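You operate a simulated robot arm through the tools that you are given. There is no shell and no other tool. Be economical: measure what you need, move in short steps, check, and stop when the job is done.

You run a simulated two-armed robot. Do the job below in one go: nothing can be reset, and whatever is moved stays where it is left.

JOB
Lift the full basket on to the counter, push the shelf in and switch the washer off.
Fine: shut the washer valve too and turn the dial from cotton back to off.

Only the result counts: the job must be done as asked and must still hold three seconds after the hand-in. Knocking over, shifting, dropping, spilling or breaking anything else fails it.

ROBOT AND FRAMES
Two 7-joint arms with two-finger parallel grippers on one trunk, on a base that drives. Base frame: it is fixed to the floor where the robot stands at the start and does not move with it; the origin is under the middle of the robot, x ahead of it, y to its left, z up. Lengths are in mm, angles in degrees, forces in N, time in s.
The left shoulder is at the start at [70, 134, 1193], the right one opposite. With the tool pointing down near the work surface each hand reaches from about 100 to 640 mm from the robot's upright axis, wherever it stands, measured 20 degrees to its own side. Places, roughly: laundry counter [1300, 500, 900]; pull-out shelf [500, 200, 800]; program dial [500, 200, 700]; power button [600, 200, 700]; washer valve [900, 600, 1100]; dryer heat dial [300, 200, 1500]; minutes dial [400, 200, 1500]; dryer start button [600, 200, 1500]; washer start button [700, 200, 700]. Payload 1.57 kg a hand.
Tool frame (each hand has its own): the origin (TCP) lies between the finger pads and is the grasp point; the fingertips stand 30 mm ahead of it; z points along the fingers, y is the line along which they close. The gripper opens to 80 mm. The fingers are 17 mm wide and 12 mm thick; the gripper's body (40 by 82 mm) begins 80 mm behind the TCP.
Orientation is that of the tool frame in the base frame, as a unit quaternion [x, y, z, w]. With the fingers straight down and closing along the base's y, the tool's x points along the base's -x, its y along +y and its z along -z.

CONTROLS
- The arms move only by the tool play_rows. It takes "left_increments", "right_increments" or both (then of equal length, played together; a hand with none holds still); each is text: rows parted by semicolons, each of 7 numbers parted by spaces: the turn, a rotation vector about the tool's x, y, z in degrees, then the shift along the tool's x, y, z in mm, then the gripper command, from -1 (fully open) to 1 (shut), values between in proportion. In form: rx ry rz x y z jaw; .... A call has 1 to 8 rows; each row is the pose to reach, as a shift and turn from the pose commanded when the call began, along the tool's axes at that moment. A row lasts 0.2 s, in which the tool goes at most 50 mm and 8.6 degrees; a call with a longer step from one row to the next is refused whole, and so is a gripper value outside its range. Where a pose cannot be reached the arm comes as near as it can. A force on the tool above 40 N (or 10 N above the force at the start of the call, whichever is more), or a blocked arm, ends the call early, and 0.2 s more pass. The fingers move at their own pace (about 153 mm/s each) and stop on an object; they squeeze with about 37 N. The grip force told is the motor's: it shows also when the fingers shut on nothing. Time passes only in rows, and 0.2 s behind the last, so rows that repeat a pose let the fingers close. The reply holds the time, the measured pose of the TCP, the force on the tool along the base axes, the opening and the grip force, in the units named above and with some noise.
- Cameras (640 x 400 px; columns grow to the right, rows downward): "scene" is now at [109.6, 19, 1407.5]; the picture's right is [0.40, -0.92, -0.00], its down [-0.62, -0.27, -0.73] and it looks along [0.67, 0.29, -0.68] (base axes); focal length 214 px, centre (320, 200). "left" rides on the left gripper at [-32, 0, -78] in its tool frame; the picture's right is [0.00, -1.00, 0.00], its down [0.97, 0.00, -0.24] and it looks along [0.24, 0.00, 0.97] (tool axes); focal length 218 px, centre (320, 200). "right" rides on the right gripper at [-32, 0, -78] in its tool frame; the picture's right is [0.00, -1.00, 0.00], its down [0.97, 0.00, -0.24] and it looks along [0.24, 0.00, 0.97] (tool axes); focal length 218 px, centre (320, 200). There is no depth. A picture from a camera that has moved, and an enlarged one, comes with that camera's place and axes in the base frame and with its lens. The place of the scene camera against the robot may be out by one fixed shift of up to 25 mm in any direction.
- get_image(camera): a new picture of that camera. The clock stands still meanwhile.
- lift_body(by): slides the trunk up (or, below 0, down) by that many mm; the arms and the scene camera ride with it, the base frame stays. It gives what a move gives, with no picture.
- drive_base(legs): drives the robot by 1 to 6 legs, each [ahead, left, turn to the left] in mm, mm and degrees, along the robot's own axes; the way and the turn of a leg run together, so that a leg with both is an arc; at most 1500 mm and 180 degrees a leg. The arms and the cameras ride along, it lands a little off, and it stops where it bumps. It gives what a move gives.
- aim_head(pan, tilt): turns the head with the scene camera to pan (to the left, within 86 degrees either way) and tilt (down, from -29 to 69), counted from straight ahead of the robot. It gives what a move gives.
- zoom(camera, box): a new picture of the part [left, top, right, bottom] of that camera's present view, enlarged. The clock stands still meanwhile.
- sign_off(): hands the job in; it is judged then, once.

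Go step by step. Nothing tells you exact positions but the pictures and the camera data: compare them with the known pose of the tool, close in by small moves and look again before you grip or let go. The budget is 120 turns and 88 pictures, counting those below and the enlarged ones. Unless the task says otherwise, let go and move clear before handing in, and close with one line.

The tools are called after ">>>" by a JSON object that holds its "name" and its "arguments". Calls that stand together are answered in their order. play_rows: Moves the arms, as the interface text tells. Its arguments: {"type":"object","properties":{"left_increments":{"type":"string"},"right_increments":{"type":"string"}},"required":[]} The other tools are called the same way: lift_body (by) slides the trunk up or down; drive_base (legs) drives the base; aim_head (pan, tilt) turns the head that bears the scene camera; get_image (camera) takes a picture; zoom (camera, box) takes an enlarged picture of a part of a camera's view; sign_off () hands the job in.

At the start:

```text
t: 0.0
left_tcp_pos: [221.2, 154.5, 1300.1]
left_orientation: [0.0, 1.0, 0.0, 0.0]
left_force: [-0.3, 0.0, 0.6]
left_gripper_width: 79.9
left_gripper_force: 0.0
right_tcp_pos: [453.8, -31.2, 1260.4]
right_orientation: [0.0, 1.0, -0.001, -0.001]
right_force: [0.3, -0.1, 0.9]
right_gripper_width: 79.9
right_gripper_force: 0.1
trunk travel left (down, up): [-766.0, 174.0]
robot x, y, heading: [3.6, 3.0, -0.2]
head pan, tilt: [23.6, 42.9]
```

scene: 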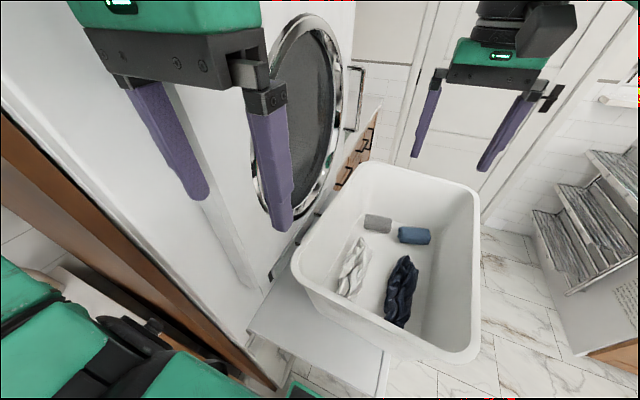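
right: 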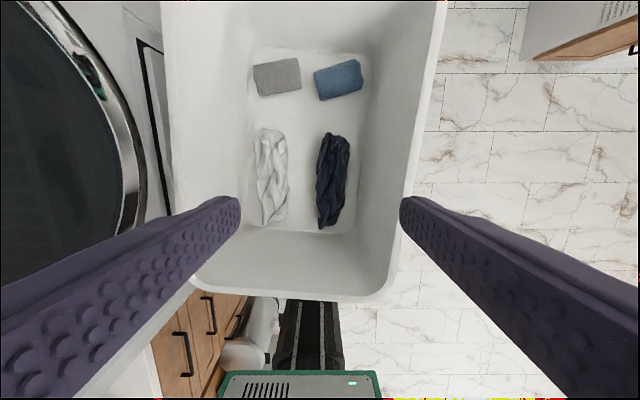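
left: 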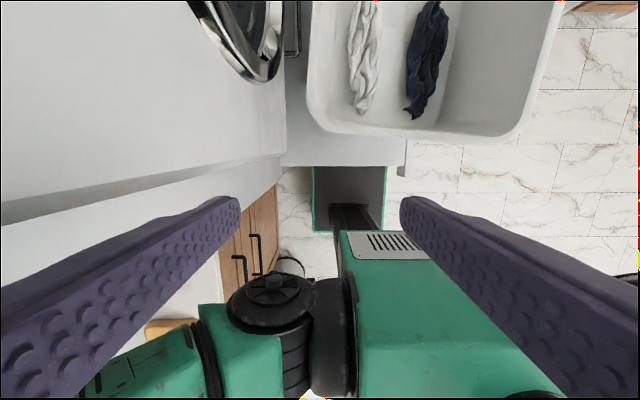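

I see a white basket with four items of laundry on the pull-out shelf, with the washer/dryer tower to my left. I'll look around for the counter, the panel and any other basket.

>>> {"name": "aim_head", "arguments": {"pan": 20, "tilt": 15}}

>>> {"name": "get_image", "arguments": {"camera": "scene"}}

>>> {"name": "aim_head", "arguments": {"pan": -50, "tilt": 30}}

>>> {"name": "get_image", "arguments": {"camera": "scene"}}

```text
t: 0.9
left_tcp_pos: [220.8, 154.7, 1298.9]
left_orientation: [0.0, 1.0, 0.0, 0.0]
left_force: [0.9, -0.1, 0.2]
left_gripper_width: 80.1
left_gripper_force: 0.0
right_tcp_pos: [453.3, -31.5, 1259.6]
right_orientation: [0.0, 1.0, 0.0, 0.0]
right_force: [-0.5, 0.6, -0.7]
right_gripper_width: 79.8
right_gripper_force: 0.0
trunk travel left (down, up): [-766.0, 174.0]
robot x, y, heading: [1.5, 2.5, 0.1]
head pan, tilt: [20.0, 15.0]
```

```text
84 pictures are left
camera scene: at [121.2, 17.8, 1451.1], right [0.34, -0.94, 0.0], down [-0.24, -0.09, -0.97], along [0.91, 0.33, -0.26], focal length 214 px, centre (320, 200)
```

scene: 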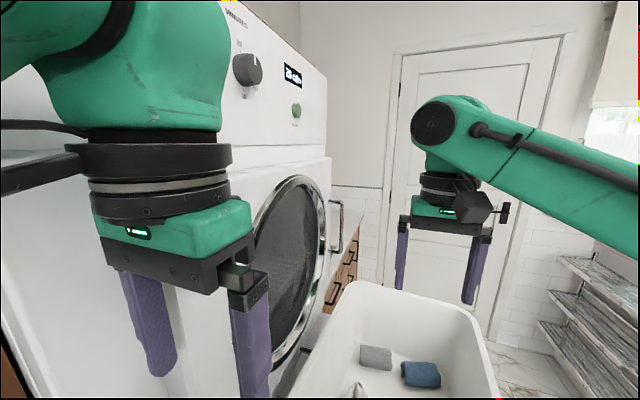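

```text
t: 2.3
left_tcp_pos: [221.5, 155.1, 1300.6]
left_orientation: [0.001, 1.0, 0.0, 0.0]
left_force: [-0.1, -0.3, 0.0]
left_gripper_width: 79.8
left_gripper_force: 0.1
right_tcp_pos: [455.0, -29.6, 1259.1]
right_orientation: [0.001, 1.0, 0.0, 0.0]
right_force: [-0.4, -0.1, -0.2]
right_gripper_width: 79.9
right_gripper_force: 0.0
trunk travel left (down, up): [-766.0, 174.0]
robot x, y, heading: [2.0, 0.5, -0.2]
head pan, tilt: [-50.0, 30.0]
```

```text
83 pictures are left
camera scene: at [91.7, -83.4, 1427.0], right [-0.77, -0.64, 0.0], down [-0.32, 0.38, -0.87], along [0.56, -0.66, -0.5], focal length 214 px, centre (320, 200)
```

scene: 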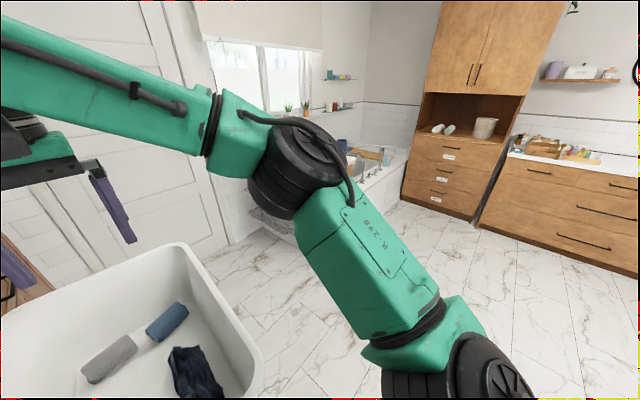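

The basket has a rim at roughly z=1070, spanning x 255–635 and y −125–137. I'll move to the open floor on the right, facing the appliances, so each hand can take one short end.

>>> {"name": "drive_base", "arguments": {"legs": [[0, -750, 0], [0, 0, 90]]}}

>>> {"name": "aim_head", "arguments": {"pan": 0, "tilt": 25}}

>>> {"name": "get_image", "arguments": {"camera": "scene"}}

>>> {"name": "aim_head", "arguments": {"pan": -60, "tilt": 25}}

>>> {"name": "get_image", "arguments": {"camera": "scene"}}

```text
t: 10.2
left_tcp_pos: [-157.0, -526.5, 1299.1]
left_orientation: [-0.706, 0.708, 0.0, 0.0]
left_force: [0.1, 0.9, -0.1]
left_gripper_width: 80.0
left_gripper_force: 0.0
right_tcp_pos: [28.6, -292.4, 1257.8]
right_orientation: [-0.707, 0.708, 0.0, 0.001]
right_force: [-0.9, -0.1, 0.1]
right_gripper_width: 80.2
right_gripper_force: 0.0
trunk travel left (down, up): [-766.0, 174.0]
robot x, y, heading: [-6.6, -747.6, 90.0]
head pan, tilt: [-50.0, 30.0]
```

```text
t: 11.4
left_tcp_pos: [-157.0, -526.8, 1299.7]
left_orientation: [-0.706, 0.708, 0.0, 0.0]
left_force: [0.4, -0.1, -0.3]
left_gripper_width: 80.3
left_gripper_force: 0.0
right_tcp_pos: [28.0, -294.4, 1260.3]
right_orientation: [-0.706, 0.708, 0.0, 0.0]
right_force: [-0.4, 0.2, -0.3]
right_gripper_width: 79.8
right_gripper_force: 0.0
trunk travel left (down, up): [-766.0, 174.0]
robot x, y, heading: [-2.3, -747.9, 89.6]
head pan, tilt: [0.0, 25.0]
```

```text
82 pictures are left
camera scene: at [-20.4, -620.5, 1435.0], right [1.0, 0.0, 0.0], down [0.0, -0.42, -0.91], along [0.0, 0.91, -0.42], focal length 214 px, centre (320, 200)
```

scene: 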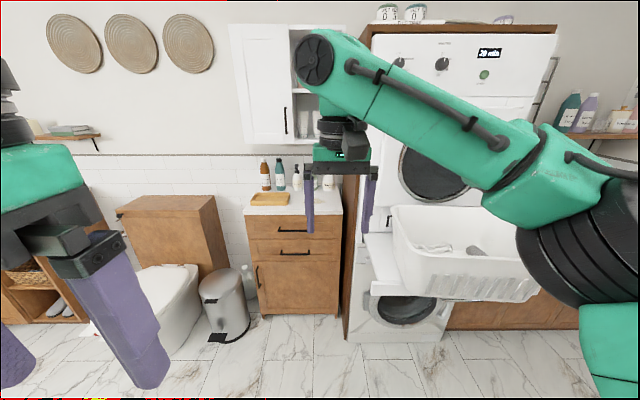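

```text
t: 12.7
left_tcp_pos: [-157.1, -528.3, 1300.4]
left_orientation: [-0.706, 0.708, 0.0, -0.001]
left_force: [0.3, -0.5, 0.1]
left_gripper_width: 79.8
left_gripper_force: 0.1
right_tcp_pos: [27.4, -293.6, 1258.5]
right_orientation: [-0.707, 0.707, -0.001, 0.0]
right_force: [0.0, -0.3, -0.5]
right_gripper_width: 80.0
right_gripper_force: 0.1
trunk travel left (down, up): [-766.0, 174.0]
robot x, y, heading: [-2.1, -750.8, 89.6]
head pan, tilt: [-60.0, 25.0]
```

```text
81 pictures are left
camera scene: at [59.1, -666.7, 1435.0], right [0.5, -0.87, 0.0], down [-0.37, -0.21, -0.91], along [0.79, 0.45, -0.42], focal length 214 px, centre (320, 200)
```

scene: 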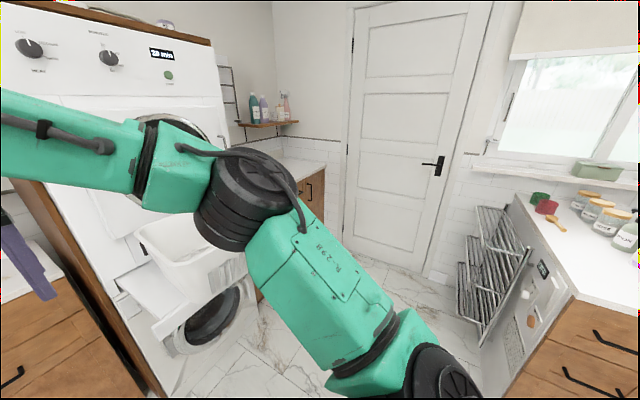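

The laundry counter is right of the tower, beyond the basket. I'll shift in front of the basket and look at the counter.

>>> {"name": "drive_base", "arguments": {"legs": [[0, -450, 0]]}}

>>> {"name": "aim_head", "arguments": {"pan": -35, "tilt": 25}}

>>> {"name": "get_image", "arguments": {"camera": "scene"}}

>>> {"name": "aim_head", "arguments": {"pan": 0, "tilt": 35}}

>>> {"name": "get_image", "arguments": {"camera": "scene"}}

```text
t: 15.4
left_tcp_pos: [292.3, -527.5, 1300.3]
left_orientation: [-0.705, 0.709, 0.0, 0.0]
left_force: [0.3, 0.0, -0.2]
left_gripper_width: 79.8
left_gripper_force: 0.1
right_tcp_pos: [477.5, -296.1, 1259.3]
right_orientation: [-0.706, 0.708, -0.001, 0.0]
right_force: [0.4, 0.0, -0.1]
right_gripper_width: 80.1
right_gripper_force: 0.0
trunk travel left (down, up): [-766.0, 174.0]
robot x, y, heading: [445.2, -751.9, 90.0]
head pan, tilt: [-60.0, 25.0]
```

```text
t: 16.3
left_tcp_pos: [293.6, -528.2, 1300.2]
left_orientation: [-0.706, 0.708, 0.0, 0.0]
left_force: [-0.6, -0.2, 0.0]
left_gripper_width: 80.1
left_gripper_force: 0.0
right_tcp_pos: [480.4, -295.7, 1259.5]
right_orientation: [-0.706, 0.708, -0.001, 0.0]
right_force: [-0.5, 0.9, 0.4]
right_gripper_width: 79.6
right_gripper_force: 0.0
trunk travel left (down, up): [-766.0, 174.0]
robot x, y, heading: [445.5, -748.0, 89.9]
head pan, tilt: [-35.0, 25.0]
```

```text
80 pictures are left
camera scene: at [483.7, -638.9, 1435.0], right [0.82, -0.58, 0.0], down [-0.24, -0.35, -0.91], along [0.52, 0.74, -0.42], focal length 214 px, centre (320, 200)
```

scene: 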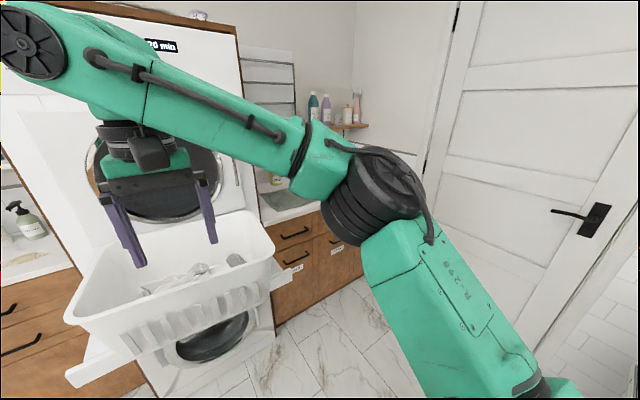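

```text
t: 17.3
left_tcp_pos: [292.2, -528.3, 1299.5]
left_orientation: [-0.706, 0.708, 0.0, -0.001]
left_force: [-0.7, -0.3, 0.3]
left_gripper_width: 80.1
left_gripper_force: 0.0
right_tcp_pos: [479.5, -296.5, 1259.3]
right_orientation: [-0.706, 0.708, -0.001, -0.001]
right_force: [0.5, 0.4, -0.1]
right_gripper_width: 79.9
right_gripper_force: 0.0
trunk travel left (down, up): [-766.0, 174.0]
robot x, y, heading: [444.7, -750.9, 89.9]
head pan, tilt: [0.0, 35.0]
```

```text
79 pictures are left
camera scene: at [430.5, -626.1, 1419.2], right [1.0, 0.0, 0.0], down [0.0, -0.57, -0.82], along [0.0, 0.82, -0.57], focal length 214 px, centre (320, 200)
```

scene: 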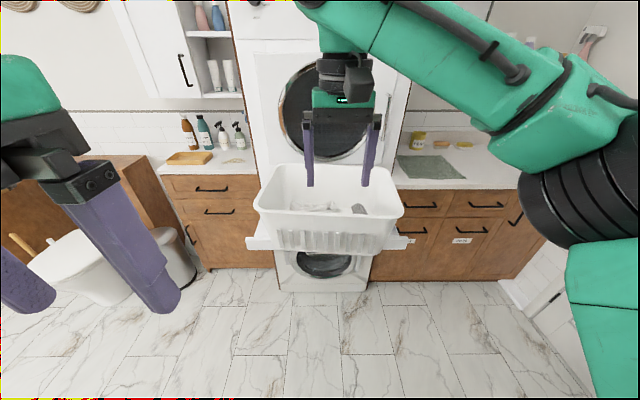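

The laundry counter spans about x 750–1600 at y>215, with a green mat and small items on it. I'll go over to get a proper view of where the basket can stand.

>>> {"name": "drive_base", "arguments": {"legs": [[0, -450, 0]]}}

>>> {"name": "aim_head", "arguments": {"pan": 0, "tilt": 20}}

>>> {"name": "get_image", "arguments": {"camera": "scene"}}

>>> {"name": "get_image", "arguments": {"camera": "right"}}

```text
t: 20.1
left_tcp_pos: [743.8, -529.6, 1299.9]
left_orientation: [-0.707, 0.707, 0.0, 0.0]
left_force: [-0.1, -0.1, 0.6]
left_gripper_width: 80.1
left_gripper_force: 0.0
right_tcp_pos: [928.1, -297.0, 1258.9]
right_orientation: [-0.707, 0.708, -0.001, 0.0]
right_force: [0.2, 0.3, 0.2]
right_gripper_width: 80.0
right_gripper_force: 0.0
trunk travel left (down, up): [-766.0, 174.0]
robot x, y, heading: [902.3, -749.0, 89.8]
head pan, tilt: [0.0, 35.0]
```

```text
t: 20.8
left_tcp_pos: [746.3, -528.7, 1299.5]
left_orientation: [-0.706, 0.708, 0.0, 0.001]
left_force: [-0.3, -0.7, -0.5]
left_gripper_width: 79.8
left_gripper_force: 0.1
right_tcp_pos: [932.1, -296.9, 1258.9]
right_orientation: [-0.706, 0.708, 0.0, 0.0]
right_force: [-0.2, 0.4, 0.1]
right_gripper_width: 80.1
right_gripper_force: 0.0
trunk travel left (down, up): [-766.0, 174.0]
robot x, y, heading: [897.5, -751.2, 89.8]
head pan, tilt: [0.0, 20.0]
```

```text
78 pictures are left
camera scene: at [882.9, -622.3, 1443.0], right [1.0, 0.0, 0.0], down [0.0, -0.34, -0.94], along [0.0, 0.94, -0.34], focal length 214 px, centre (320, 200)
```

scene: 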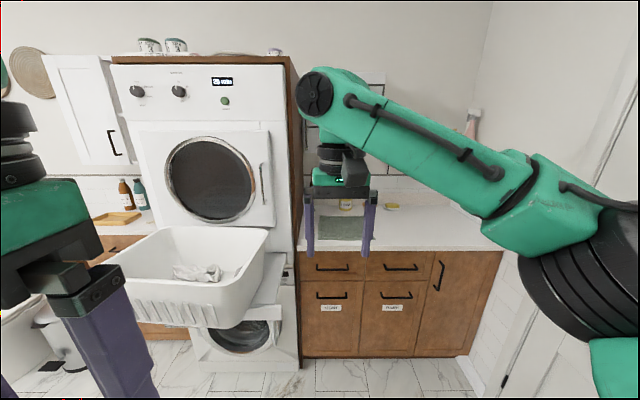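

```text
77 pictures are left
camera right: at [930.4, -265.3, 1336.6], right [1.0, 0.0, 0.0], down [0.0, -0.97, 0.24], along [0.0, -0.24, -0.97], focal length 218 px, centre (320, 200)
```

right: 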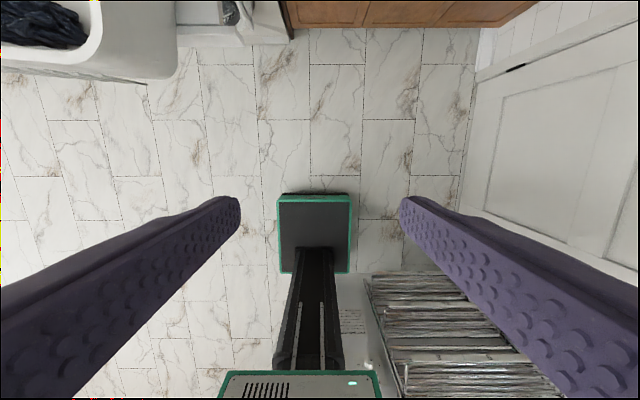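

I need a clear look at the counter top. I'll drive forward a bit, where both hands stay clear of everything, and look again.

>>> {"name": "drive_base", "arguments": {"legs": [[350, -120, 0]]}}

>>> {"name": "aim_head", "arguments": {"pan": -25, "tilt": 40}}

>>> {"name": "get_image", "arguments": {"camera": "scene"}}

>>> {"name": "get_image", "arguments": {"camera": "right"}}

```text
t: 23.2
left_tcp_pos: [865.4, -180.4, 1300.6]
left_orientation: [0.707, -0.707, 0.0, 0.0]
left_force: [0.9, -0.1, 0.7]
left_gripper_width: 79.8
left_gripper_force: 0.1
right_tcp_pos: [1049.9, 53.0, 1259.2]
right_orientation: [-0.707, 0.707, 0.0, 0.0]
right_force: [0.1, -0.1, 0.0]
right_gripper_width: 79.9
right_gripper_force: 0.1
trunk travel left (down, up): [-766.0, 174.0]
robot x, y, heading: [1021.1, -401.7, 90.1]
head pan, tilt: [0.0, 20.0]
```

```text
t: 24.1
left_tcp_pos: [865.9, -179.2, 1299.9]
left_orientation: [-0.707, 0.707, 0.0, -0.001]
left_force: [0.7, 0.7, -0.2]
left_gripper_width: 80.0
left_gripper_force: 0.1
right_tcp_pos: [1049.9, 53.7, 1258.1]
right_orientation: [0.707, -0.707, 0.0, -0.001]
right_force: [0.4, -0.4, 1.3]
right_gripper_width: 80.2
right_gripper_force: 0.0
trunk travel left (down, up): [-766.0, 174.0]
robot x, y, heading: [1017.7, -401.9, 90.5]
head pan, tilt: [-25.0, 40.0]
```

```text
76 pictures are left
camera scene: at [1038.5, -286.8, 1411.7], right [0.91, -0.42, 0.0], down [-0.27, -0.58, -0.77], along [0.32, 0.69, -0.64], focal length 214 px, centre (320, 200)
```

scene: 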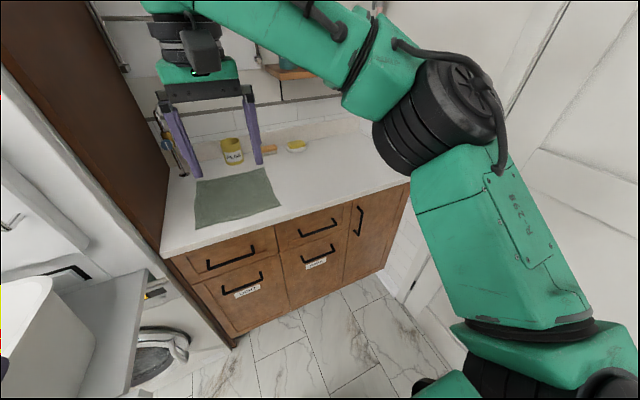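

```text
75 pictures are left
camera right: at [1049.5, 86.2, 1336.5], right [1.0, 0.0, 0.0], down [0.0, -0.97, 0.24], along [0.0, -0.24, -0.97], focal length 218 px, centre (320, 200)
```

right: 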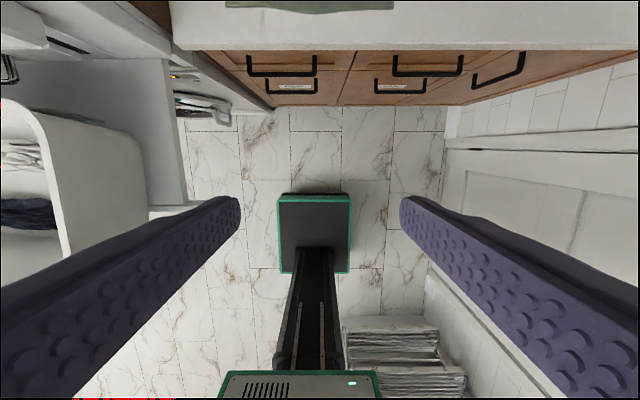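

The clear stretch of counter lies right of the mat (x>1190, y 255–650), but the right wall stands at about x 1790, so my elbows matter. I'll return to face the basket and raise the trunk to see how the arms pose there.

>>> {"name": "drive_base", "arguments": {"legs": [[-300, 0, 0], [0, 545, 0]]}}

>>> {"name": "lift_body", "arguments": {"by": 170}}

>>> {"name": "aim_head", "arguments": {"pan": 0, "tilt": 45}}

>>> {"name": "get_image", "arguments": {"camera": "scene"}}

```text
t: 28.9
left_tcp_pos: [323.7, -483.2, 1299.9]
left_orientation: [0.708, -0.706, 0.0, 0.001]
left_force: [0.6, -0.5, 0.1]
left_gripper_width: 80.2
left_gripper_force: 0.1
right_tcp_pos: [507.5, -249.8, 1258.8]
right_orientation: [0.709, -0.706, -0.001, 0.001]
right_force: [0.4, -0.1, -0.2]
right_gripper_width: 80.2
right_gripper_force: 0.0
trunk travel left (down, up): [-766.0, 174.0]
robot x, y, heading: [477.1, -701.8, 90.1]
head pan, tilt: [-25.0, 40.0]
```

```text
t: 30.8
left_tcp_pos: [322.3, -481.5, 1469.8]
left_orientation: [0.709, -0.706, 0.0, -0.001]
left_force: [-0.3, 0.8, -0.4]
left_gripper_width: 80.0
left_gripper_force: 0.1
right_tcp_pos: [505.2, -249.4, 1429.0]
right_orientation: [0.709, -0.706, 0.001, 0.001]
right_force: [-0.5, 0.1, -0.8]
right_gripper_width: 80.0
right_gripper_force: 0.0
trunk travel left (down, up): [-936.0, 4.0]
robot x, y, heading: [481.5, -706.2, 90.1]
head pan, tilt: [-25.0, 40.0]
```

```text
t: 31.7
left_tcp_pos: [322.5, -483.4, 1470.7]
left_orientation: [0.708, -0.706, 0.0, 0.0]
left_force: [-0.9, -0.1, -0.3]
left_gripper_width: 80.0
left_gripper_force: 0.0
right_tcp_pos: [506.2, -249.4, 1429.4]
right_orientation: [0.708, -0.706, 0.0, 0.0]
right_force: [-0.1, -0.1, 0.7]
right_gripper_width: 80.0
right_gripper_force: 0.0
trunk travel left (down, up): [-936.0, 4.0]
robot x, y, heading: [478.0, -705.0, 90.1]
head pan, tilt: [0.0, 45.0]
```

```text
74 pictures are left
camera scene: at [459.8, -586.3, 1574.4], right [1.0, 0.0, 0.0], down [0.0, -0.71, -0.71], along [0.0, 0.71, -0.71], focal length 214 px, centre (320, 200)
```

scene: 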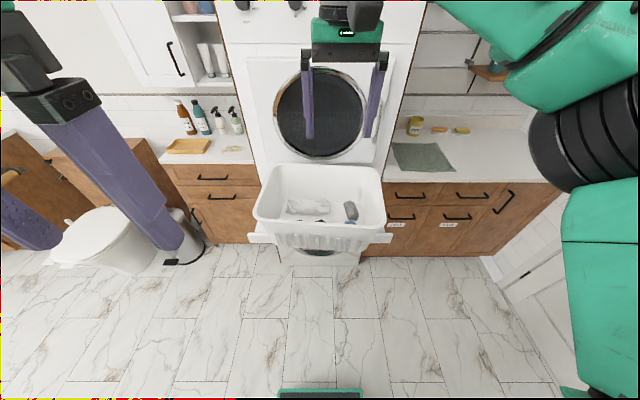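

The basket rim runs about x 250–690, y −170–105 (some scene error). I'll drive forward 230 and bring the hands over the two short ends, keeping them high.

>>> {"name": "drive_base", "arguments": {"legs": [[230, 0, 0]]}}

>>> {"name": "play_rows", "arguments": {"left_increments": "0 0 0 -29 8 21 -1;0 0 0 -58 16 42 -1;0 0 0 -87 24 63 -1;0 0 0 -116 32 84 -1;0 0 0 -145 40 105 -1;0 0 0 -174 48 126 -1;0 0 0 -203 56 147 -1;0 0 0 -233 62 170 -1", "right_increments": "0 0 0 0 -23 16 -1;0 0 0 0 -46 32 -1;0 0 0 0 -69 48 -1;0 0 0 0 -92 64 -1;0 0 0 0 -115 80 -1;0 0 0 0 -138 96 -1;0 0 0 0 -161 112 -1;0 0 0 0 -184 129 -1"}}

>>> {"name": "get_image", "arguments": {"camera": "scene"}}

>>> {"name": "get_image", "arguments": {"camera": "left"}}

>>> {"name": "get_image", "arguments": {"camera": "right"}}

```text
t: 33.4
left_tcp_pos: [321.6, -259.1, 1470.6]
left_orientation: [0.708, -0.706, -0.002, -0.003]
left_force: [0.4, 0.1, -0.3]
left_gripper_width: 80.0
left_gripper_force: 0.1
right_tcp_pos: [504.6, -25.4, 1431.4]
right_orientation: [0.709, -0.706, -0.002, -0.002]
right_force: [0.4, -0.2, 0.4]
right_gripper_width: 79.9
right_gripper_force: 0.0
trunk travel left (down, up): [-936.0, 4.0]
robot x, y, heading: [475.6, -474.6, 90.1]
head pan, tilt: [0.0, 45.0]
```

```text
t: 35.2
left_tcp_pos: [260.6, -18.2, 1298.9]
left_orientation: [0.708, -0.706, 0.0, 0.001]
left_force: [0.7, 1.5, -0.7]
left_gripper_width: 79.7
left_gripper_force: 0.0
right_tcp_pos: [691.9, -16.7, 1299.2]
right_orientation: [0.709, -0.706, -0.001, 0.001]
right_force: [0.2, 0.8, 0.5]
right_gripper_width: 80.1
right_gripper_force: 0.1
trunk travel left (down, up): [-936.0, 4.0]
robot x, y, heading: [476.4, -475.6, 90.2]
head pan, tilt: [0.0, 45.0]
```

```text
73 pictures are left
camera scene: at [460.7, -354.0, 1574.1], right [1.0, 0.0, 0.0], down [0.0, -0.71, -0.71], along [0.0, 0.71, -0.71], focal length 214 px, centre (320, 200)
```

scene: 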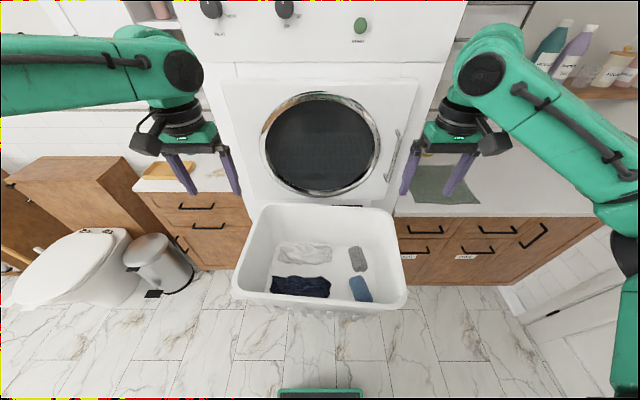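

```text
72 pictures are left
camera left: at [260.1, 13.5, 1375.4], right [1.0, 0.0, 0.0], down [0.0, -0.97, 0.24], along [0.0, -0.24, -0.97], focal length 218 px, centre (320, 200)
```

left: 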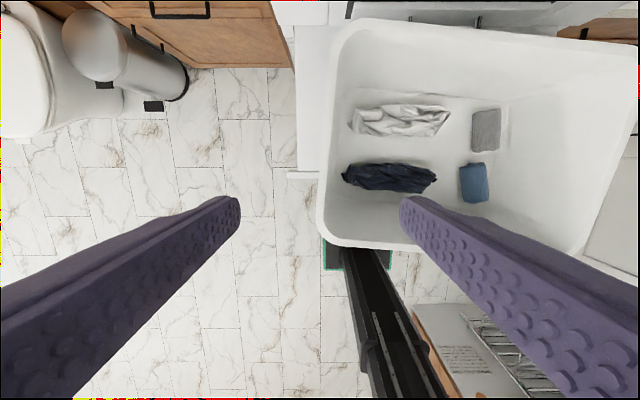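

```text
71 pictures are left
camera right: at [690.7, 14.9, 1376.3], right [1.0, 0.0, 0.0], down [0.0, -0.97, 0.24], along [0.0, -0.24, -0.97], focal length 218 px, centre (320, 200)
```

right: 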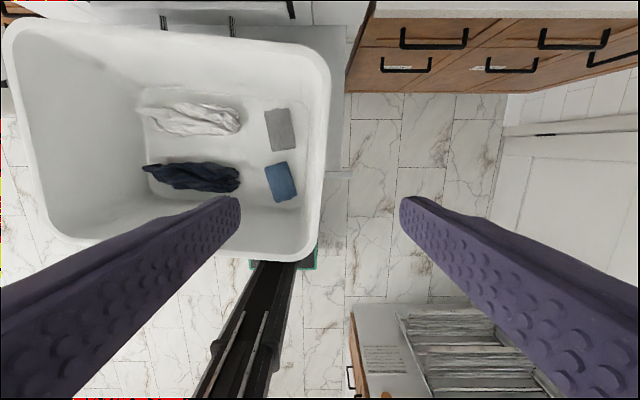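

Both hands are over the ends of the basket (rim about x 262–701, y −140–165, z 1059). Before gripping I'll do a dry run empty-handed to the counter, to see how close the right elbow comes to the wall.

>>> {"name": "drive_base", "arguments": {"legs": [[0, -770, 0], [200, 0, 0]]}}

>>> {"name": "aim_head", "arguments": {"pan": -55, "tilt": 35}}

>>> {"name": "get_image", "arguments": {"camera": "scene"}}

>>> {"name": "get_image", "arguments": {"camera": "right"}}

```text
t: 40.6
left_tcp_pos: [1028.8, 175.3, 1301.7]
left_orientation: [0.709, -0.705, -0.001, -0.001]
left_force: [-0.3, 0.9, 0.0]
left_gripper_width: 79.9
left_gripper_force: 0.1
right_tcp_pos: [1458.6, 175.3, 1302.1]
right_orientation: [0.709, -0.705, -0.001, -0.002]
right_force: [1.1, 0.5, 0.4]
right_gripper_width: 80.1
right_gripper_force: 0.0
trunk travel left (down, up): [-936.0, 4.0]
robot x, y, heading: [1241.3, -270.4, 90.2]
head pan, tilt: [0.0, 45.0]
```

```text
t: 41.8
left_tcp_pos: [1028.3, 181.2, 1300.2]
left_orientation: [0.708, -0.706, 0.0, 0.0]
left_force: [0.1, -0.6, -0.5]
left_gripper_width: 80.0
left_gripper_force: 0.0
right_tcp_pos: [1458.3, 180.4, 1300.9]
right_orientation: [0.708, -0.706, -0.001, -0.001]
right_force: [0.2, 0.2, 0.2]
right_gripper_width: 80.0
right_gripper_force: 0.1
trunk travel left (down, up): [-936.0, 4.0]
robot x, y, heading: [1242.7, -271.0, 90.1]
head pan, tilt: [-55.0, 35.0]
```

```text
70 pictures are left
camera scene: at [1300.2, -187.5, 1589.3], right [0.58, -0.82, 0.0], down [-0.47, -0.33, -0.82], along [0.67, 0.47, -0.57], focal length 214 px, centre (320, 200)
```

scene: 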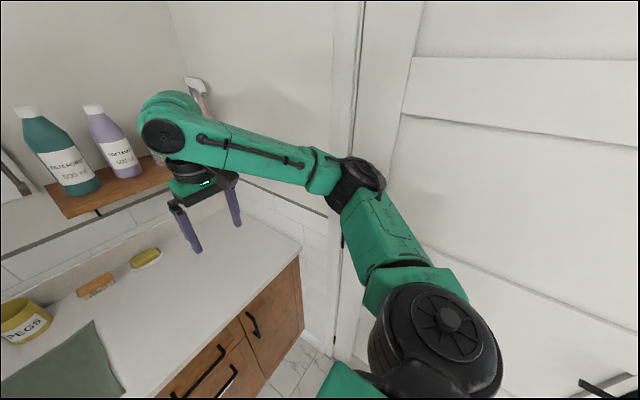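

```text
69 pictures are left
camera right: at [1458.1, 212.4, 1378.2], right [1.0, 0.0, 0.0], down [0.0, -0.97, 0.24], along [0.0, -0.24, -0.97], focal length 218 px, centre (320, 200)
```

right: 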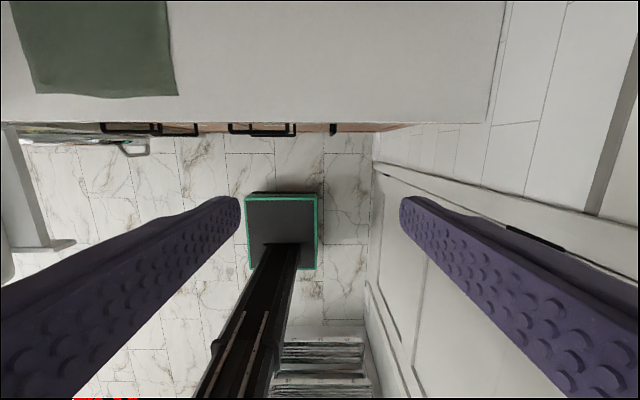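

The elbow reaches about 480 mm right of my axis and the wall is near x 1811, the mat's right edge near x 1171. The basket has to be carried offset about 150 mm to my right, so I'll test that posture empty-handed here.

>>> {"name": "drive_base", "arguments": {"legs": [[0, 80, 0]]}}

>>> {"name": "play_rows", "arguments": {"left_increments": "0 0 0 -11 -18 18 -1;0 0 0 -22 -36 36 -1;0 0 0 -33 -54 54 -1;0 0 0 -44 -72 72 -1;0 0 0 -55 -90 90 -1;0 0 0 -66 -108 108 -1;0 0 0 -77 -126 126 -1;0 0 0 -88 -144 144 -1", "right_increments": "0 0 0 -11 -19 18 -1;0 0 0 -22 -38 36 -1;0 0 0 -33 -57 54 -1;0 0 0 -44 -76 72 -1;0 0 0 -55 -95 90 -1;0 0 0 -66 -114 108 -1;0 0 0 -77 -133 126 -1;0 0 0 -88 -152 144 -1"}}

>>> {"name": "get_image", "arguments": {"camera": "scene"}}

>>> {"name": "aim_head", "arguments": {"pan": 20, "tilt": 50}}

>>> {"name": "get_image", "arguments": {"camera": "scene"}}

```text
t: 42.9
left_tcp_pos: [961.0, 181.6, 1300.0]
left_orientation: [0.707, -0.707, -0.003, 0.003]
left_force: [0.6, 0.0, 0.2]
left_gripper_width: 80.2
left_gripper_force: 0.2
right_tcp_pos: [1392.2, 179.5, 1297.1]
right_orientation: [0.708, -0.707, -0.003, 0.003]
right_force: [-0.1, -0.7, -0.7]
right_gripper_width: 79.9
right_gripper_force: 0.0
trunk travel left (down, up): [-936.0, 4.0]
robot x, y, heading: [1160.0, -270.3, 90.3]
head pan, tilt: [-55.0, 35.0]
```

```text
t: 44.7
left_tcp_pos: [1048.5, 219.0, 1170.1]
left_orientation: [0.708, -0.706, 0.001, 0.0]
left_force: [-0.2, -0.2, -0.5]
left_gripper_width: 79.7
left_gripper_force: 0.1
left hand out of reach, approached as far as the arm can: row 6, 7, 8
right_tcp_pos: [1533.1, 270.9, 1155.3]
right_orientation: [0.708, -0.707, 0.001, 0.001]
right_force: [-0.2, -0.4, 0.6]
right_gripper_width: 79.9
right_gripper_force: 0.0
trunk travel left (down, up): [-936.0, 4.0]
robot x, y, heading: [1166.2, -276.8, 90.2]
head pan, tilt: [-55.0, 35.0]
```

```text
68 pictures are left
camera scene: at [1222.6, -185.1, 1589.0], right [0.58, -0.82, 0.0], down [-0.47, -0.33, -0.82], along [0.67, 0.47, -0.57], focal length 214 px, centre (320, 200)
```

scene: 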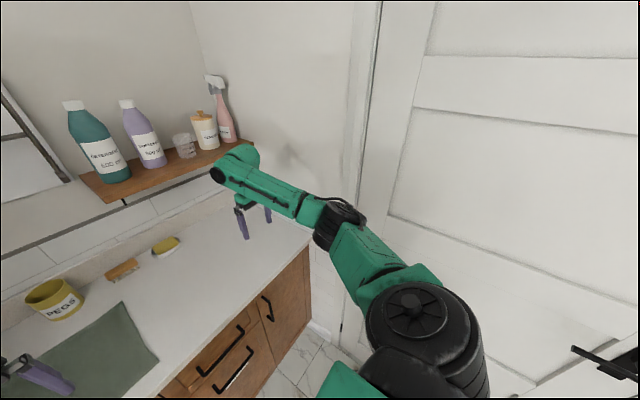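

```text
t: 46.1
left_tcp_pos: [1048.7, 218.6, 1169.2]
left_orientation: [-0.707, 0.707, 0.001, 0.001]
left_force: [-0.3, 0.3, -0.6]
left_gripper_width: 80.2
left_gripper_force: 0.0
right_tcp_pos: [1534.6, 268.3, 1156.6]
right_orientation: [0.707, -0.707, 0.001, 0.0]
right_force: [0.0, 0.6, -0.1]
right_gripper_width: 80.0
right_gripper_force: 0.1
trunk travel left (down, up): [-936.0, 4.0]
robot x, y, heading: [1163.3, -273.4, 90.2]
head pan, tilt: [20.0, 50.0]
```

```text
67 pictures are left
camera scene: at [1123.4, -165.2, 1567.5], right [0.94, 0.34, 0.0], down [0.26, -0.72, -0.64], along [-0.22, 0.6, -0.77], focal length 214 px, centre (320, 200)
```

scene: 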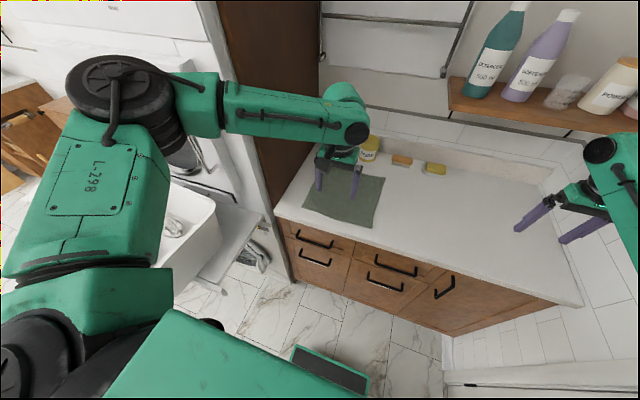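

The right elbow sits only about 440 mm out in this lower posture, so an offset of 100 mm suffices. I'll set both hands 470 mm ahead (left 119 left, right 319 right), back off, and return to the basket.

>>> {"name": "play_rows", "arguments": {"left_increments": "0 0 0 7 1 -10 -1;0 0 0 15 2 -20 -1;0 0 0 22 3 -30 -1", "right_increments": "0 0 0 26 16 -15 -1;0 0 0 52 32 -30 -1;0 0 0 77 48 -45 -1"}}

>>> {"name": "drive_base", "arguments": {"legs": [[-184, 0, 0], [0, 784, 0]]}}

>>> {"name": "get_image", "arguments": {"camera": "left"}}

>>> {"name": "get_image", "arguments": {"camera": "right"}}

```text
t: 46.9
left_tcp_pos: [1046.2, 195.9, 1200.3]
left_orientation: [-0.707, 0.707, 0.001, 0.0]
left_force: [-0.6, -0.4, -0.5]
left_gripper_width: 80.0
left_gripper_force: 0.1
right_tcp_pos: [1485.4, 189.1, 1202.3]
right_orientation: [0.708, -0.706, -0.001, 0.0]
right_force: [0.5, -0.5, 0.7]
right_gripper_width: 80.2
right_gripper_force: 0.1
trunk travel left (down, up): [-936.0, 4.0]
robot x, y, heading: [1161.6, -276.1, 90.4]
head pan, tilt: [20.0, 50.0]
```

```text
t: 52.3
left_tcp_pos: [268.5, 14.5, 1199.9]
left_orientation: [-0.706, 0.709, 0.0, 0.0]
left_force: [-0.5, -0.4, -0.7]
left_gripper_width: 79.6
left_gripper_force: 0.1
right_tcp_pos: [707.6, 4.6, 1202.1]
right_orientation: [-0.705, 0.709, 0.001, 0.0]
right_force: [0.2, 0.0, -0.3]
right_gripper_width: 80.2
right_gripper_force: 0.1
trunk travel left (down, up): [-936.0, 4.0]
robot x, y, heading: [389.2, -459.0, 89.6]
head pan, tilt: [20.0, 50.0]
```

```text
66 pictures are left
camera left: at [268.0, 43.8, 1277.1], right [1.0, -0.01, 0.0], down [-0.01, -0.97, 0.24], along [0.0, -0.24, -0.97], focal length 218 px, centre (320, 200)
```

left: 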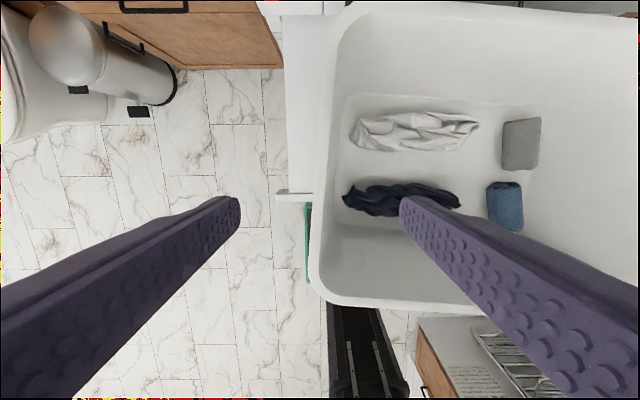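

```text
65 pictures are left
camera right: at [707.4, 37.2, 1278.8], right [1.0, -0.01, 0.0], down [0.0, -0.97, 0.24], along [0.0, -0.24, -0.97], focal length 218 px, centre (320, 200)
```

right: 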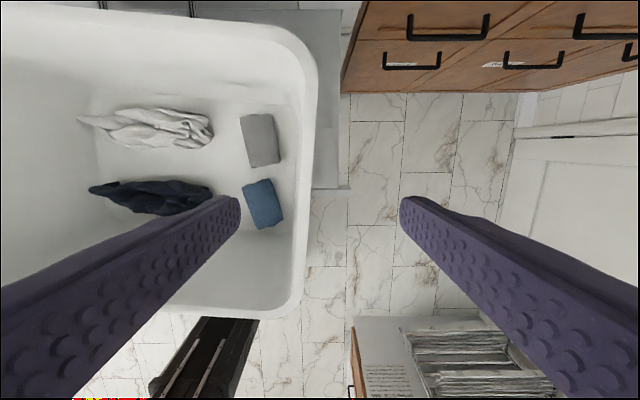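

The rim is about 15 mm thick, centred near x 273 (left) and 688 (right). I'll align both hands over it and lower the open fingers to straddle the walls.

>>> {"name": "play_rows", "arguments": {"left_increments": "0 0 0 0 -4 0 -1;0 0 0 0 -4 35 -1;0 0 0 0 -4 70 -1;0 0 0 0 -4 105 -1;0 0 0 0 -4 135 -1;0 0 0 0 -4 153 -1", "right_increments": "0 0 0 -7 20 0 -1;0 0 0 -7 20 35 -1;0 0 0 -7 20 70 -1;0 0 0 -7 20 105 -1;0 0 0 -7 20 135 -1;0 0 0 -7 20 155 -1"}}

>>> {"name": "get_image", "arguments": {"camera": "left"}}

>>> {"name": "get_image", "arguments": {"camera": "right"}}

```text
t: 53.7
left_tcp_pos: [250.6, -5.1, 1063.6]
left_orientation: [-0.706, 0.709, 0.0, 0.0]
left_force: [0.2, -0.3, 0.4]
left_gripper_width: 80.1
left_gripper_force: 0.0
left hand out of reach, approached as far as the arm can: row 4, 5, 6
right_tcp_pos: [686.2, 13.6, 1046.3]
right_orientation: [-0.705, 0.709, 0.0, -0.001]
right_force: [-0.2, -0.5, 0.2]
right_gripper_width: 79.6
right_gripper_force: 0.2
trunk travel left (down, up): [-936.0, 4.0]
robot x, y, heading: [385.2, -456.9, 89.5]
head pan, tilt: [20.0, 50.0]
```

```text
64 pictures are left
camera left: at [250.2, 25.8, 1141.1], right [1.0, -0.01, 0.0], down [-0.01, -0.97, 0.24], along [0.0, -0.24, -0.97], focal length 218 px, centre (320, 200)
```

left: 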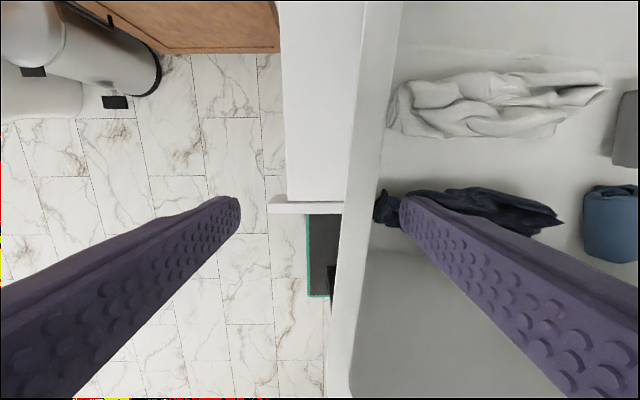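

```text
63 pictures are left
camera right: at [685.9, 44.0, 1123.9], right [1.0, 0.0, 0.0], down [0.0, -0.97, 0.24], along [0.0, -0.24, -0.97], focal length 218 px, centre (320, 200)
```

right: 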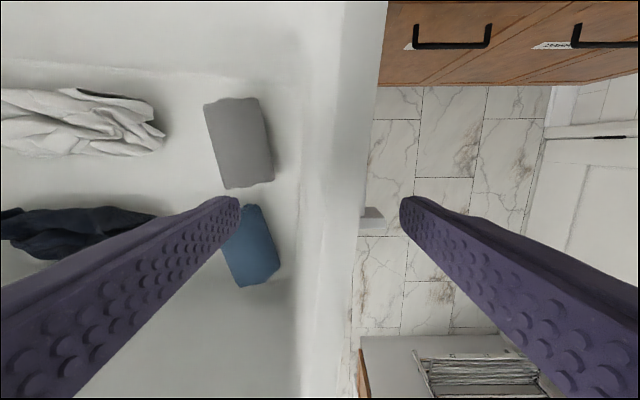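

The right hand straddles its wall well, but the left ran out of reach this far below its shoulder. I'll raise both hands relative to the shoulders by 110 mm and lower the trunk instead.

>>> {"name": "play_rows", "arguments": {"left_increments": "0 0 0 0 0 -40 -1;0 0 0 0 0 -80 -1;0 0 0 0 0 -115 -1;0 0 0 0 0 -115 -1", "right_increments": "0 0 0 0 0 -40 -1;0 0 0 0 0 -80 -1;0 0 0 0 0 -115 -1;0 0 0 0 0 -115 -1"}}

```text
t: 54.7
left_tcp_pos: [250.0, -5.0, 1179.2]
left_orientation: [-0.705, 0.709, 0.0, 0.0]
left_force: [0.4, 0.2, 0.0]
left_gripper_width: 80.0
left_gripper_force: 0.0
right_tcp_pos: [687.3, 11.8, 1160.6]
right_orientation: [-0.705, 0.709, 0.001, -0.001]
right_force: [-0.2, 0.1, -0.2]
right_gripper_width: 80.0
right_gripper_force: 0.0
trunk travel left (down, up): [-936.0, 4.0]
robot x, y, heading: [384.4, -457.1, 89.4]
head pan, tilt: [20.0, 50.0]
```

The left hand's command now rests at the nearest reachable point. I'll correct it to x 273, y 12 and then lower the trunk by 113.

>>> {"name": "play_rows", "arguments": {"left_increments": "0 0 0 -17 -23 0 -1;0 0 0 -17 -23 18 -1;0 0 0 -17 -23 18 -1"}}

>>> {"name": "lift_body", "arguments": {"by": -113}}

>>> {"name": "get_image", "arguments": {"camera": "left"}}

>>> {"name": "get_image", "arguments": {"camera": "right"}}

```text
t: 55.5
left_tcp_pos: [272.8, 10.6, 1161.4]
left_orientation: [-0.705, 0.709, 0.001, 0.0]
left_force: [0.6, 0.1, 1.0]
left_gripper_width: 80.2
left_gripper_force: 0.0
right_tcp_pos: [687.3, 12.2, 1161.7]
right_orientation: [-0.705, 0.709, 0.001, 0.001]
right_force: [0.0, -1.0, 0.1]
right_gripper_width: 80.2
right_gripper_force: 0.0
trunk travel left (down, up): [-936.0, 4.0]
robot x, y, heading: [380.8, -456.9, 89.8]
head pan, tilt: [20.0, 50.0]
```

```text
t: 56.9
left_tcp_pos: [273.3, 11.4, 1049.0]
left_orientation: [-0.705, 0.709, -0.001, 0.0]
left_force: [0.1, -0.7, -0.3]
left_gripper_width: 80.1
left_gripper_force: 0.1
right_tcp_pos: [686.4, 11.8, 1047.9]
right_orientation: [-0.706, 0.709, 0.0, 0.0]
right_force: [0.0, 0.1, -0.2]
right_gripper_width: 80.2
right_gripper_force: 0.1
trunk travel left (down, up): [-823.0, 117.0]
robot x, y, heading: [385.2, -457.8, 89.8]
head pan, tilt: [20.0, 50.0]
```

```text
62 pictures are left
camera left: at [273.4, 42.4, 1125.3], right [1.0, -0.01, 0.0], down [-0.01, -0.97, 0.24], along [0.0, -0.24, -0.97], focal length 218 px, centre (320, 200)
```

left: 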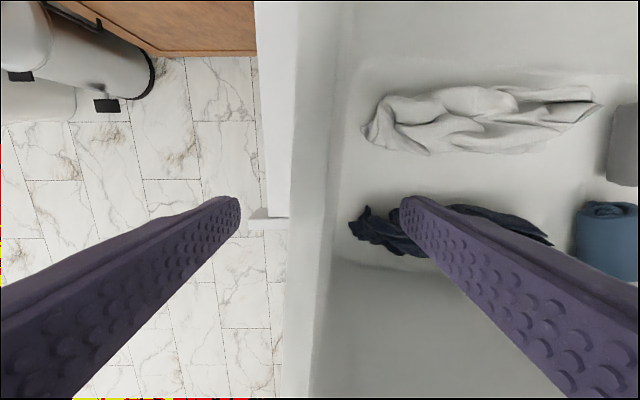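

```text
61 pictures are left
camera right: at [686.6, 44.4, 1125.7], right [1.0, -0.01, 0.0], down [0.0, -0.97, 0.24], along [0.0, -0.24, -0.97], focal length 218 px, centre (320, 200)
```

right: 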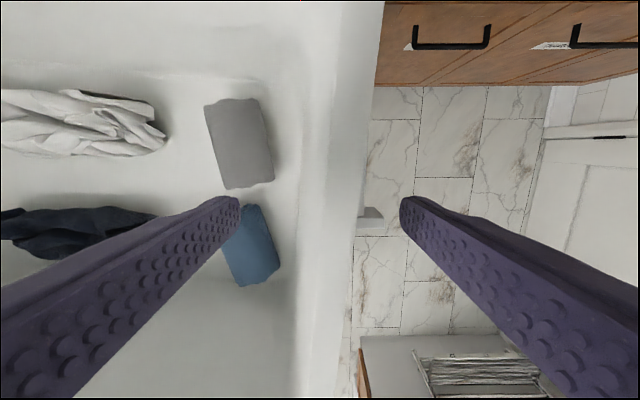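

Both walls stand between the open fingers; small centring shifts (left −4, right +9 in x), then close on the rims.

>>> {"name": "play_rows", "arguments": {"left_increments": "0 0 0 0 4 0 -1;0 0 0 0 4 0 1;0 0 0 0 4 0 1;0 0 0 0 4 0 1", "right_increments": "0 0 0 0 -9 0 -1;0 0 0 0 -9 0 1;0 0 0 0 -9 0 1;0 0 0 0 -9 0 1"}}

>>> {"name": "get_image", "arguments": {"camera": "left"}}

>>> {"name": "get_image", "arguments": {"camera": "right"}}

```text
t: 57.8
left_tcp_pos: [274.3, 10.9, 1047.8]
left_orientation: [-0.701, 0.713, -0.006, 0.007]
left_force: [-2.0, -2.1, 0.1]
left_gripper_width: 9.1
left_gripper_force: 27.8
right_tcp_pos: [687.9, 14.0, 1048.0]
right_orientation: [0.709, -0.705, -0.007, 0.006]
right_force: [1.7, 0.6, 1.9]
right_gripper_width: 9.1
right_gripper_force: 28.0
trunk travel left (down, up): [-823.0, 117.0]
robot x, y, heading: [381.2, -458.8, 89.7]
head pan, tilt: [20.0, 50.0]
stopped in row 4 (left hand): the force on the tool passed its limit (the readings are from after the stop); the commanded pose is now the measured one
```

```text
60 pictures are left
camera left: at [274.0, 41.1, 1125.4], right [1.0, -0.01, 0.02], down [-0.02, -0.97, 0.24], along [0.01, -0.24, -0.97], focal length 218 px, centre (320, 200)
```

left: 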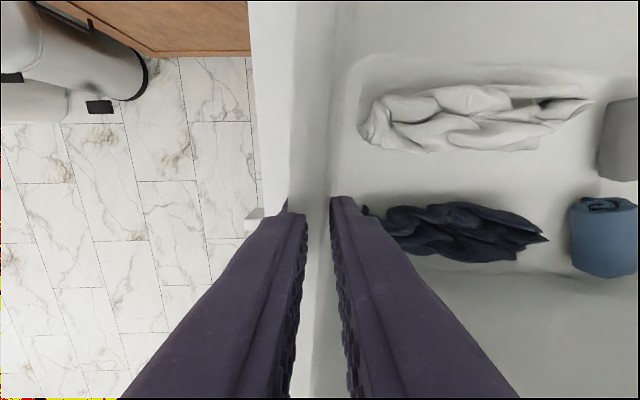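

```text
59 pictures are left
camera right: at [689.3, 45.5, 1125.7], right [1.0, 0.01, -0.02], down [0.01, -0.97, 0.24], along [-0.01, -0.24, -0.97], focal length 218 px, centre (320, 200)
```

right: 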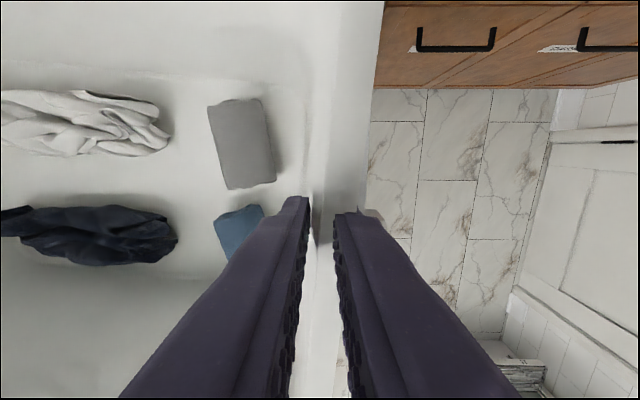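

Both hands hold the 9 mm thick walls. I'll lift by the trunk, first a little, then more.

>>> {"name": "lift_body", "arguments": {"by": 15}}

>>> {"name": "lift_body", "arguments": {"by": 70}}

>>> {"name": "get_image", "arguments": {"camera": "left"}}

>>> {"name": "get_image", "arguments": {"camera": "scene"}}

```text
t: 58.4
left_tcp_pos: [277.0, 12.2, 1062.9]
left_orientation: [-0.701, 0.713, -0.005, 0.006]
left_force: [-0.7, -2.4, -5.1]
left_gripper_width: 8.8
left_gripper_force: 27.4
right_tcp_pos: [688.6, 14.3, 1062.4]
right_orientation: [0.71, -0.705, -0.007, 0.004]
right_force: [0.0, 2.2, -5.3]
right_gripper_width: 9.2
right_gripper_force: 28.0
trunk travel left (down, up): [-838.0, 102.0]
robot x, y, heading: [387.1, -459.3, 89.6]
head pan, tilt: [20.0, 50.0]
```

```text
t: 59.5
left_tcp_pos: [276.8, 12.6, 1133.0]
left_orientation: [-0.702, 0.712, -0.006, 0.005]
left_force: [0.8, -3.2, -5.7]
left_gripper_width: 8.9
left_gripper_force: 27.4
right_tcp_pos: [688.8, 14.5, 1132.4]
right_orientation: [0.709, -0.705, -0.007, 0.006]
right_force: [-0.8, 2.6, -4.3]
right_gripper_width: 9.4
right_gripper_force: 28.1
trunk travel left (down, up): [-908.0, 32.0]
robot x, y, heading: [383.6, -459.5, 89.3]
head pan, tilt: [20.0, 50.0]
```

```text
58 pictures are left
camera left: at [275.0, 42.8, 1210.1], right [1.0, -0.01, 0.01], down [-0.02, -0.97, 0.24], along [0.01, -0.24, -0.97], focal length 218 px, centre (320, 200)
```

left: 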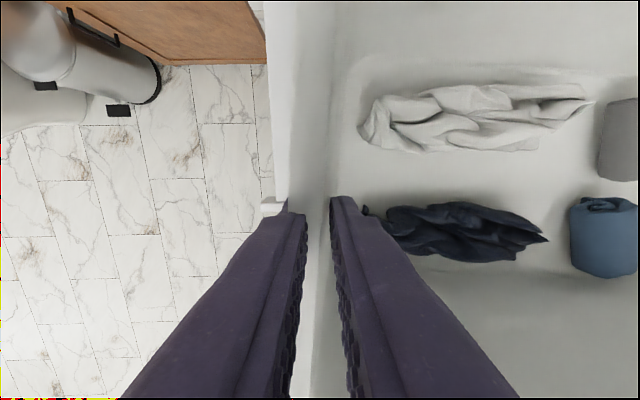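

```text
57 pictures are left
camera scene: at [342.4, -347.9, 1539.3], right [0.94, 0.34, 0.0], down [0.26, -0.72, -0.64], along [-0.22, 0.6, -0.77], focal length 214 px, centre (320, 200)
```

scene: 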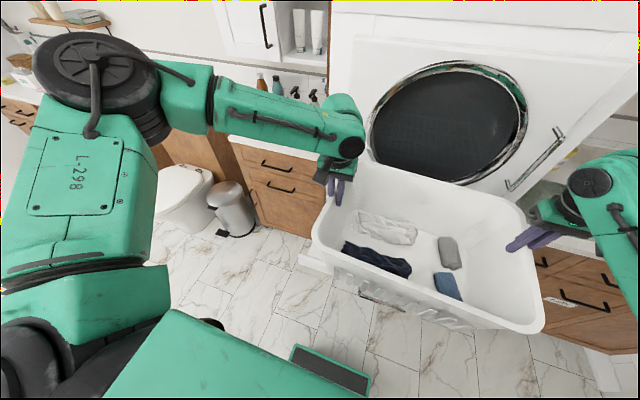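

The basket hangs level in both hands, bottom about 80 mm above the shelf. I'll back off slightly, drive right towards the counter in stages, and look at the clearances.

>>> {"name": "drive_base", "arguments": {"legs": [[-100, 0, 0], [0, 0, 0.5], [0, -820, 0]]}}

>>> {"name": "aim_head", "arguments": {"pan": -55, "tilt": 35}}

>>> {"name": "get_image", "arguments": {"camera": "scene"}}

```text
t: 64.9
left_tcp_pos: [1085.4, -86.0, 1133.3]
left_orientation: [-0.704, 0.71, -0.005, 0.007]
left_force: [3.2, -2.2, -4.8]
left_gripper_width: 8.8
left_gripper_force: 27.2
right_tcp_pos: [1497.5, -81.1, 1131.8]
right_orientation: [0.712, -0.702, -0.007, 0.005]
right_force: [-4.0, 3.4, -4.4]
right_gripper_width: 9.2
right_gripper_force: 27.9
trunk travel left (down, up): [-908.0, 32.0]
robot x, y, heading: [1200.3, -553.5, 90.1]
head pan, tilt: [20.0, 50.0]
```

```text
t: 66.4
left_tcp_pos: [1085.8, -86.9, 1133.0]
left_orientation: [-0.703, 0.711, -0.005, 0.005]
left_force: [-1.4, -2.4, -3.7]
left_gripper_width: 8.9
left_gripper_force: 27.5
right_tcp_pos: [1499.2, -81.1, 1132.4]
right_orientation: [0.712, -0.702, -0.008, 0.004]
right_force: [0.8, 2.8, -4.3]
right_gripper_width: 9.1
right_gripper_force: 27.7
trunk travel left (down, up): [-908.0, 32.0]
robot x, y, heading: [1194.6, -558.4, 90.3]
head pan, tilt: [-55.0, 35.0]
```

```text
56 pictures are left
camera scene: at [1253.0, -467.9, 1561.0], right [0.58, -0.82, 0.0], down [-0.47, -0.33, -0.82], along [0.67, 0.47, -0.57], focal length 214 px, centre (320, 200)
```

scene: 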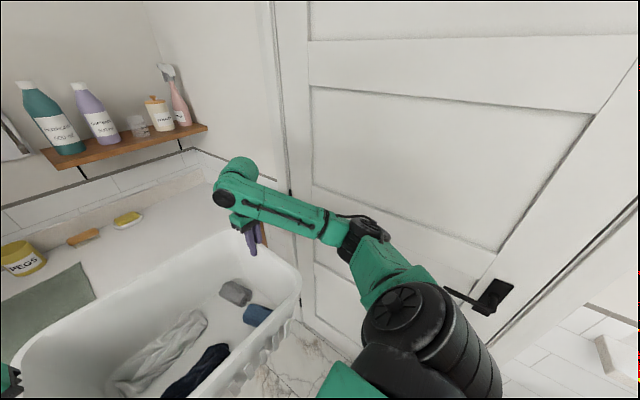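

The elbow would come within about 10 mm of the wall, so I'll shift the held basket further right relative to me, in small synchronised steps, in free air.

>>> {"name": "play_rows", "arguments": {"left_increments": "0 0 0 0 -5 0 1;0 0 0 0 -10 0 1;0 0 0 0 -15 0 1", "right_increments": "0 0 0 0 -5 0 1;0 0 0 0 -10 0 1;0 0 0 0 -15 0 1"}}

>>> {"name": "play_rows", "arguments": {"left_increments": "0 0 0 0 -5 0 1;0 0 0 0 -10 0 1;0 0 0 0 -15 0 1", "right_increments": "0 0 0 0 -5 0 1;0 0 0 0 -10 0 1;0 0 0 0 -15 0 1"}}

```text
t: 67.2
left_tcp_pos: [1100.8, -87.9, 1132.3]
left_orientation: [-0.704, 0.71, -0.006, 0.005]
left_force: [-0.8, -2.5, -4.7]
left_gripper_width: 8.6
left_gripper_force: 27.5
right_tcp_pos: [1513.9, -80.7, 1130.6]
right_orientation: [0.712, -0.702, -0.007, 0.006]
right_force: [0.7, 2.6, -4.5]
right_gripper_width: 9.2
right_gripper_force: 27.5
trunk travel left (down, up): [-908.0, 32.0]
robot x, y, heading: [1195.5, -556.5, 90.1]
head pan, tilt: [-55.0, 35.0]
```

```text
t: 68.0
left_tcp_pos: [1112.9, -92.0, 1136.7]
left_orientation: [-0.703, 0.711, -0.006, 0.01]
left_force: [28.9, -1.5, -4.3]
left_gripper_width: 7.9
left_gripper_force: 26.6
left hand out of reach, approached as far as the arm can: row 2, 3
right_tcp_pos: [1525.6, -79.8, 1130.5]
right_orientation: [0.715, -0.699, -0.01, 0.007]
right_force: [-28.1, 1.4, -4.1]
right_gripper_width: 9.2
right_gripper_force: 27.4
trunk travel left (down, up): [-908.0, 32.0]
robot x, y, heading: [1196.7, -554.5, 90.0]
head pan, tilt: [-55.0, 35.0]
```

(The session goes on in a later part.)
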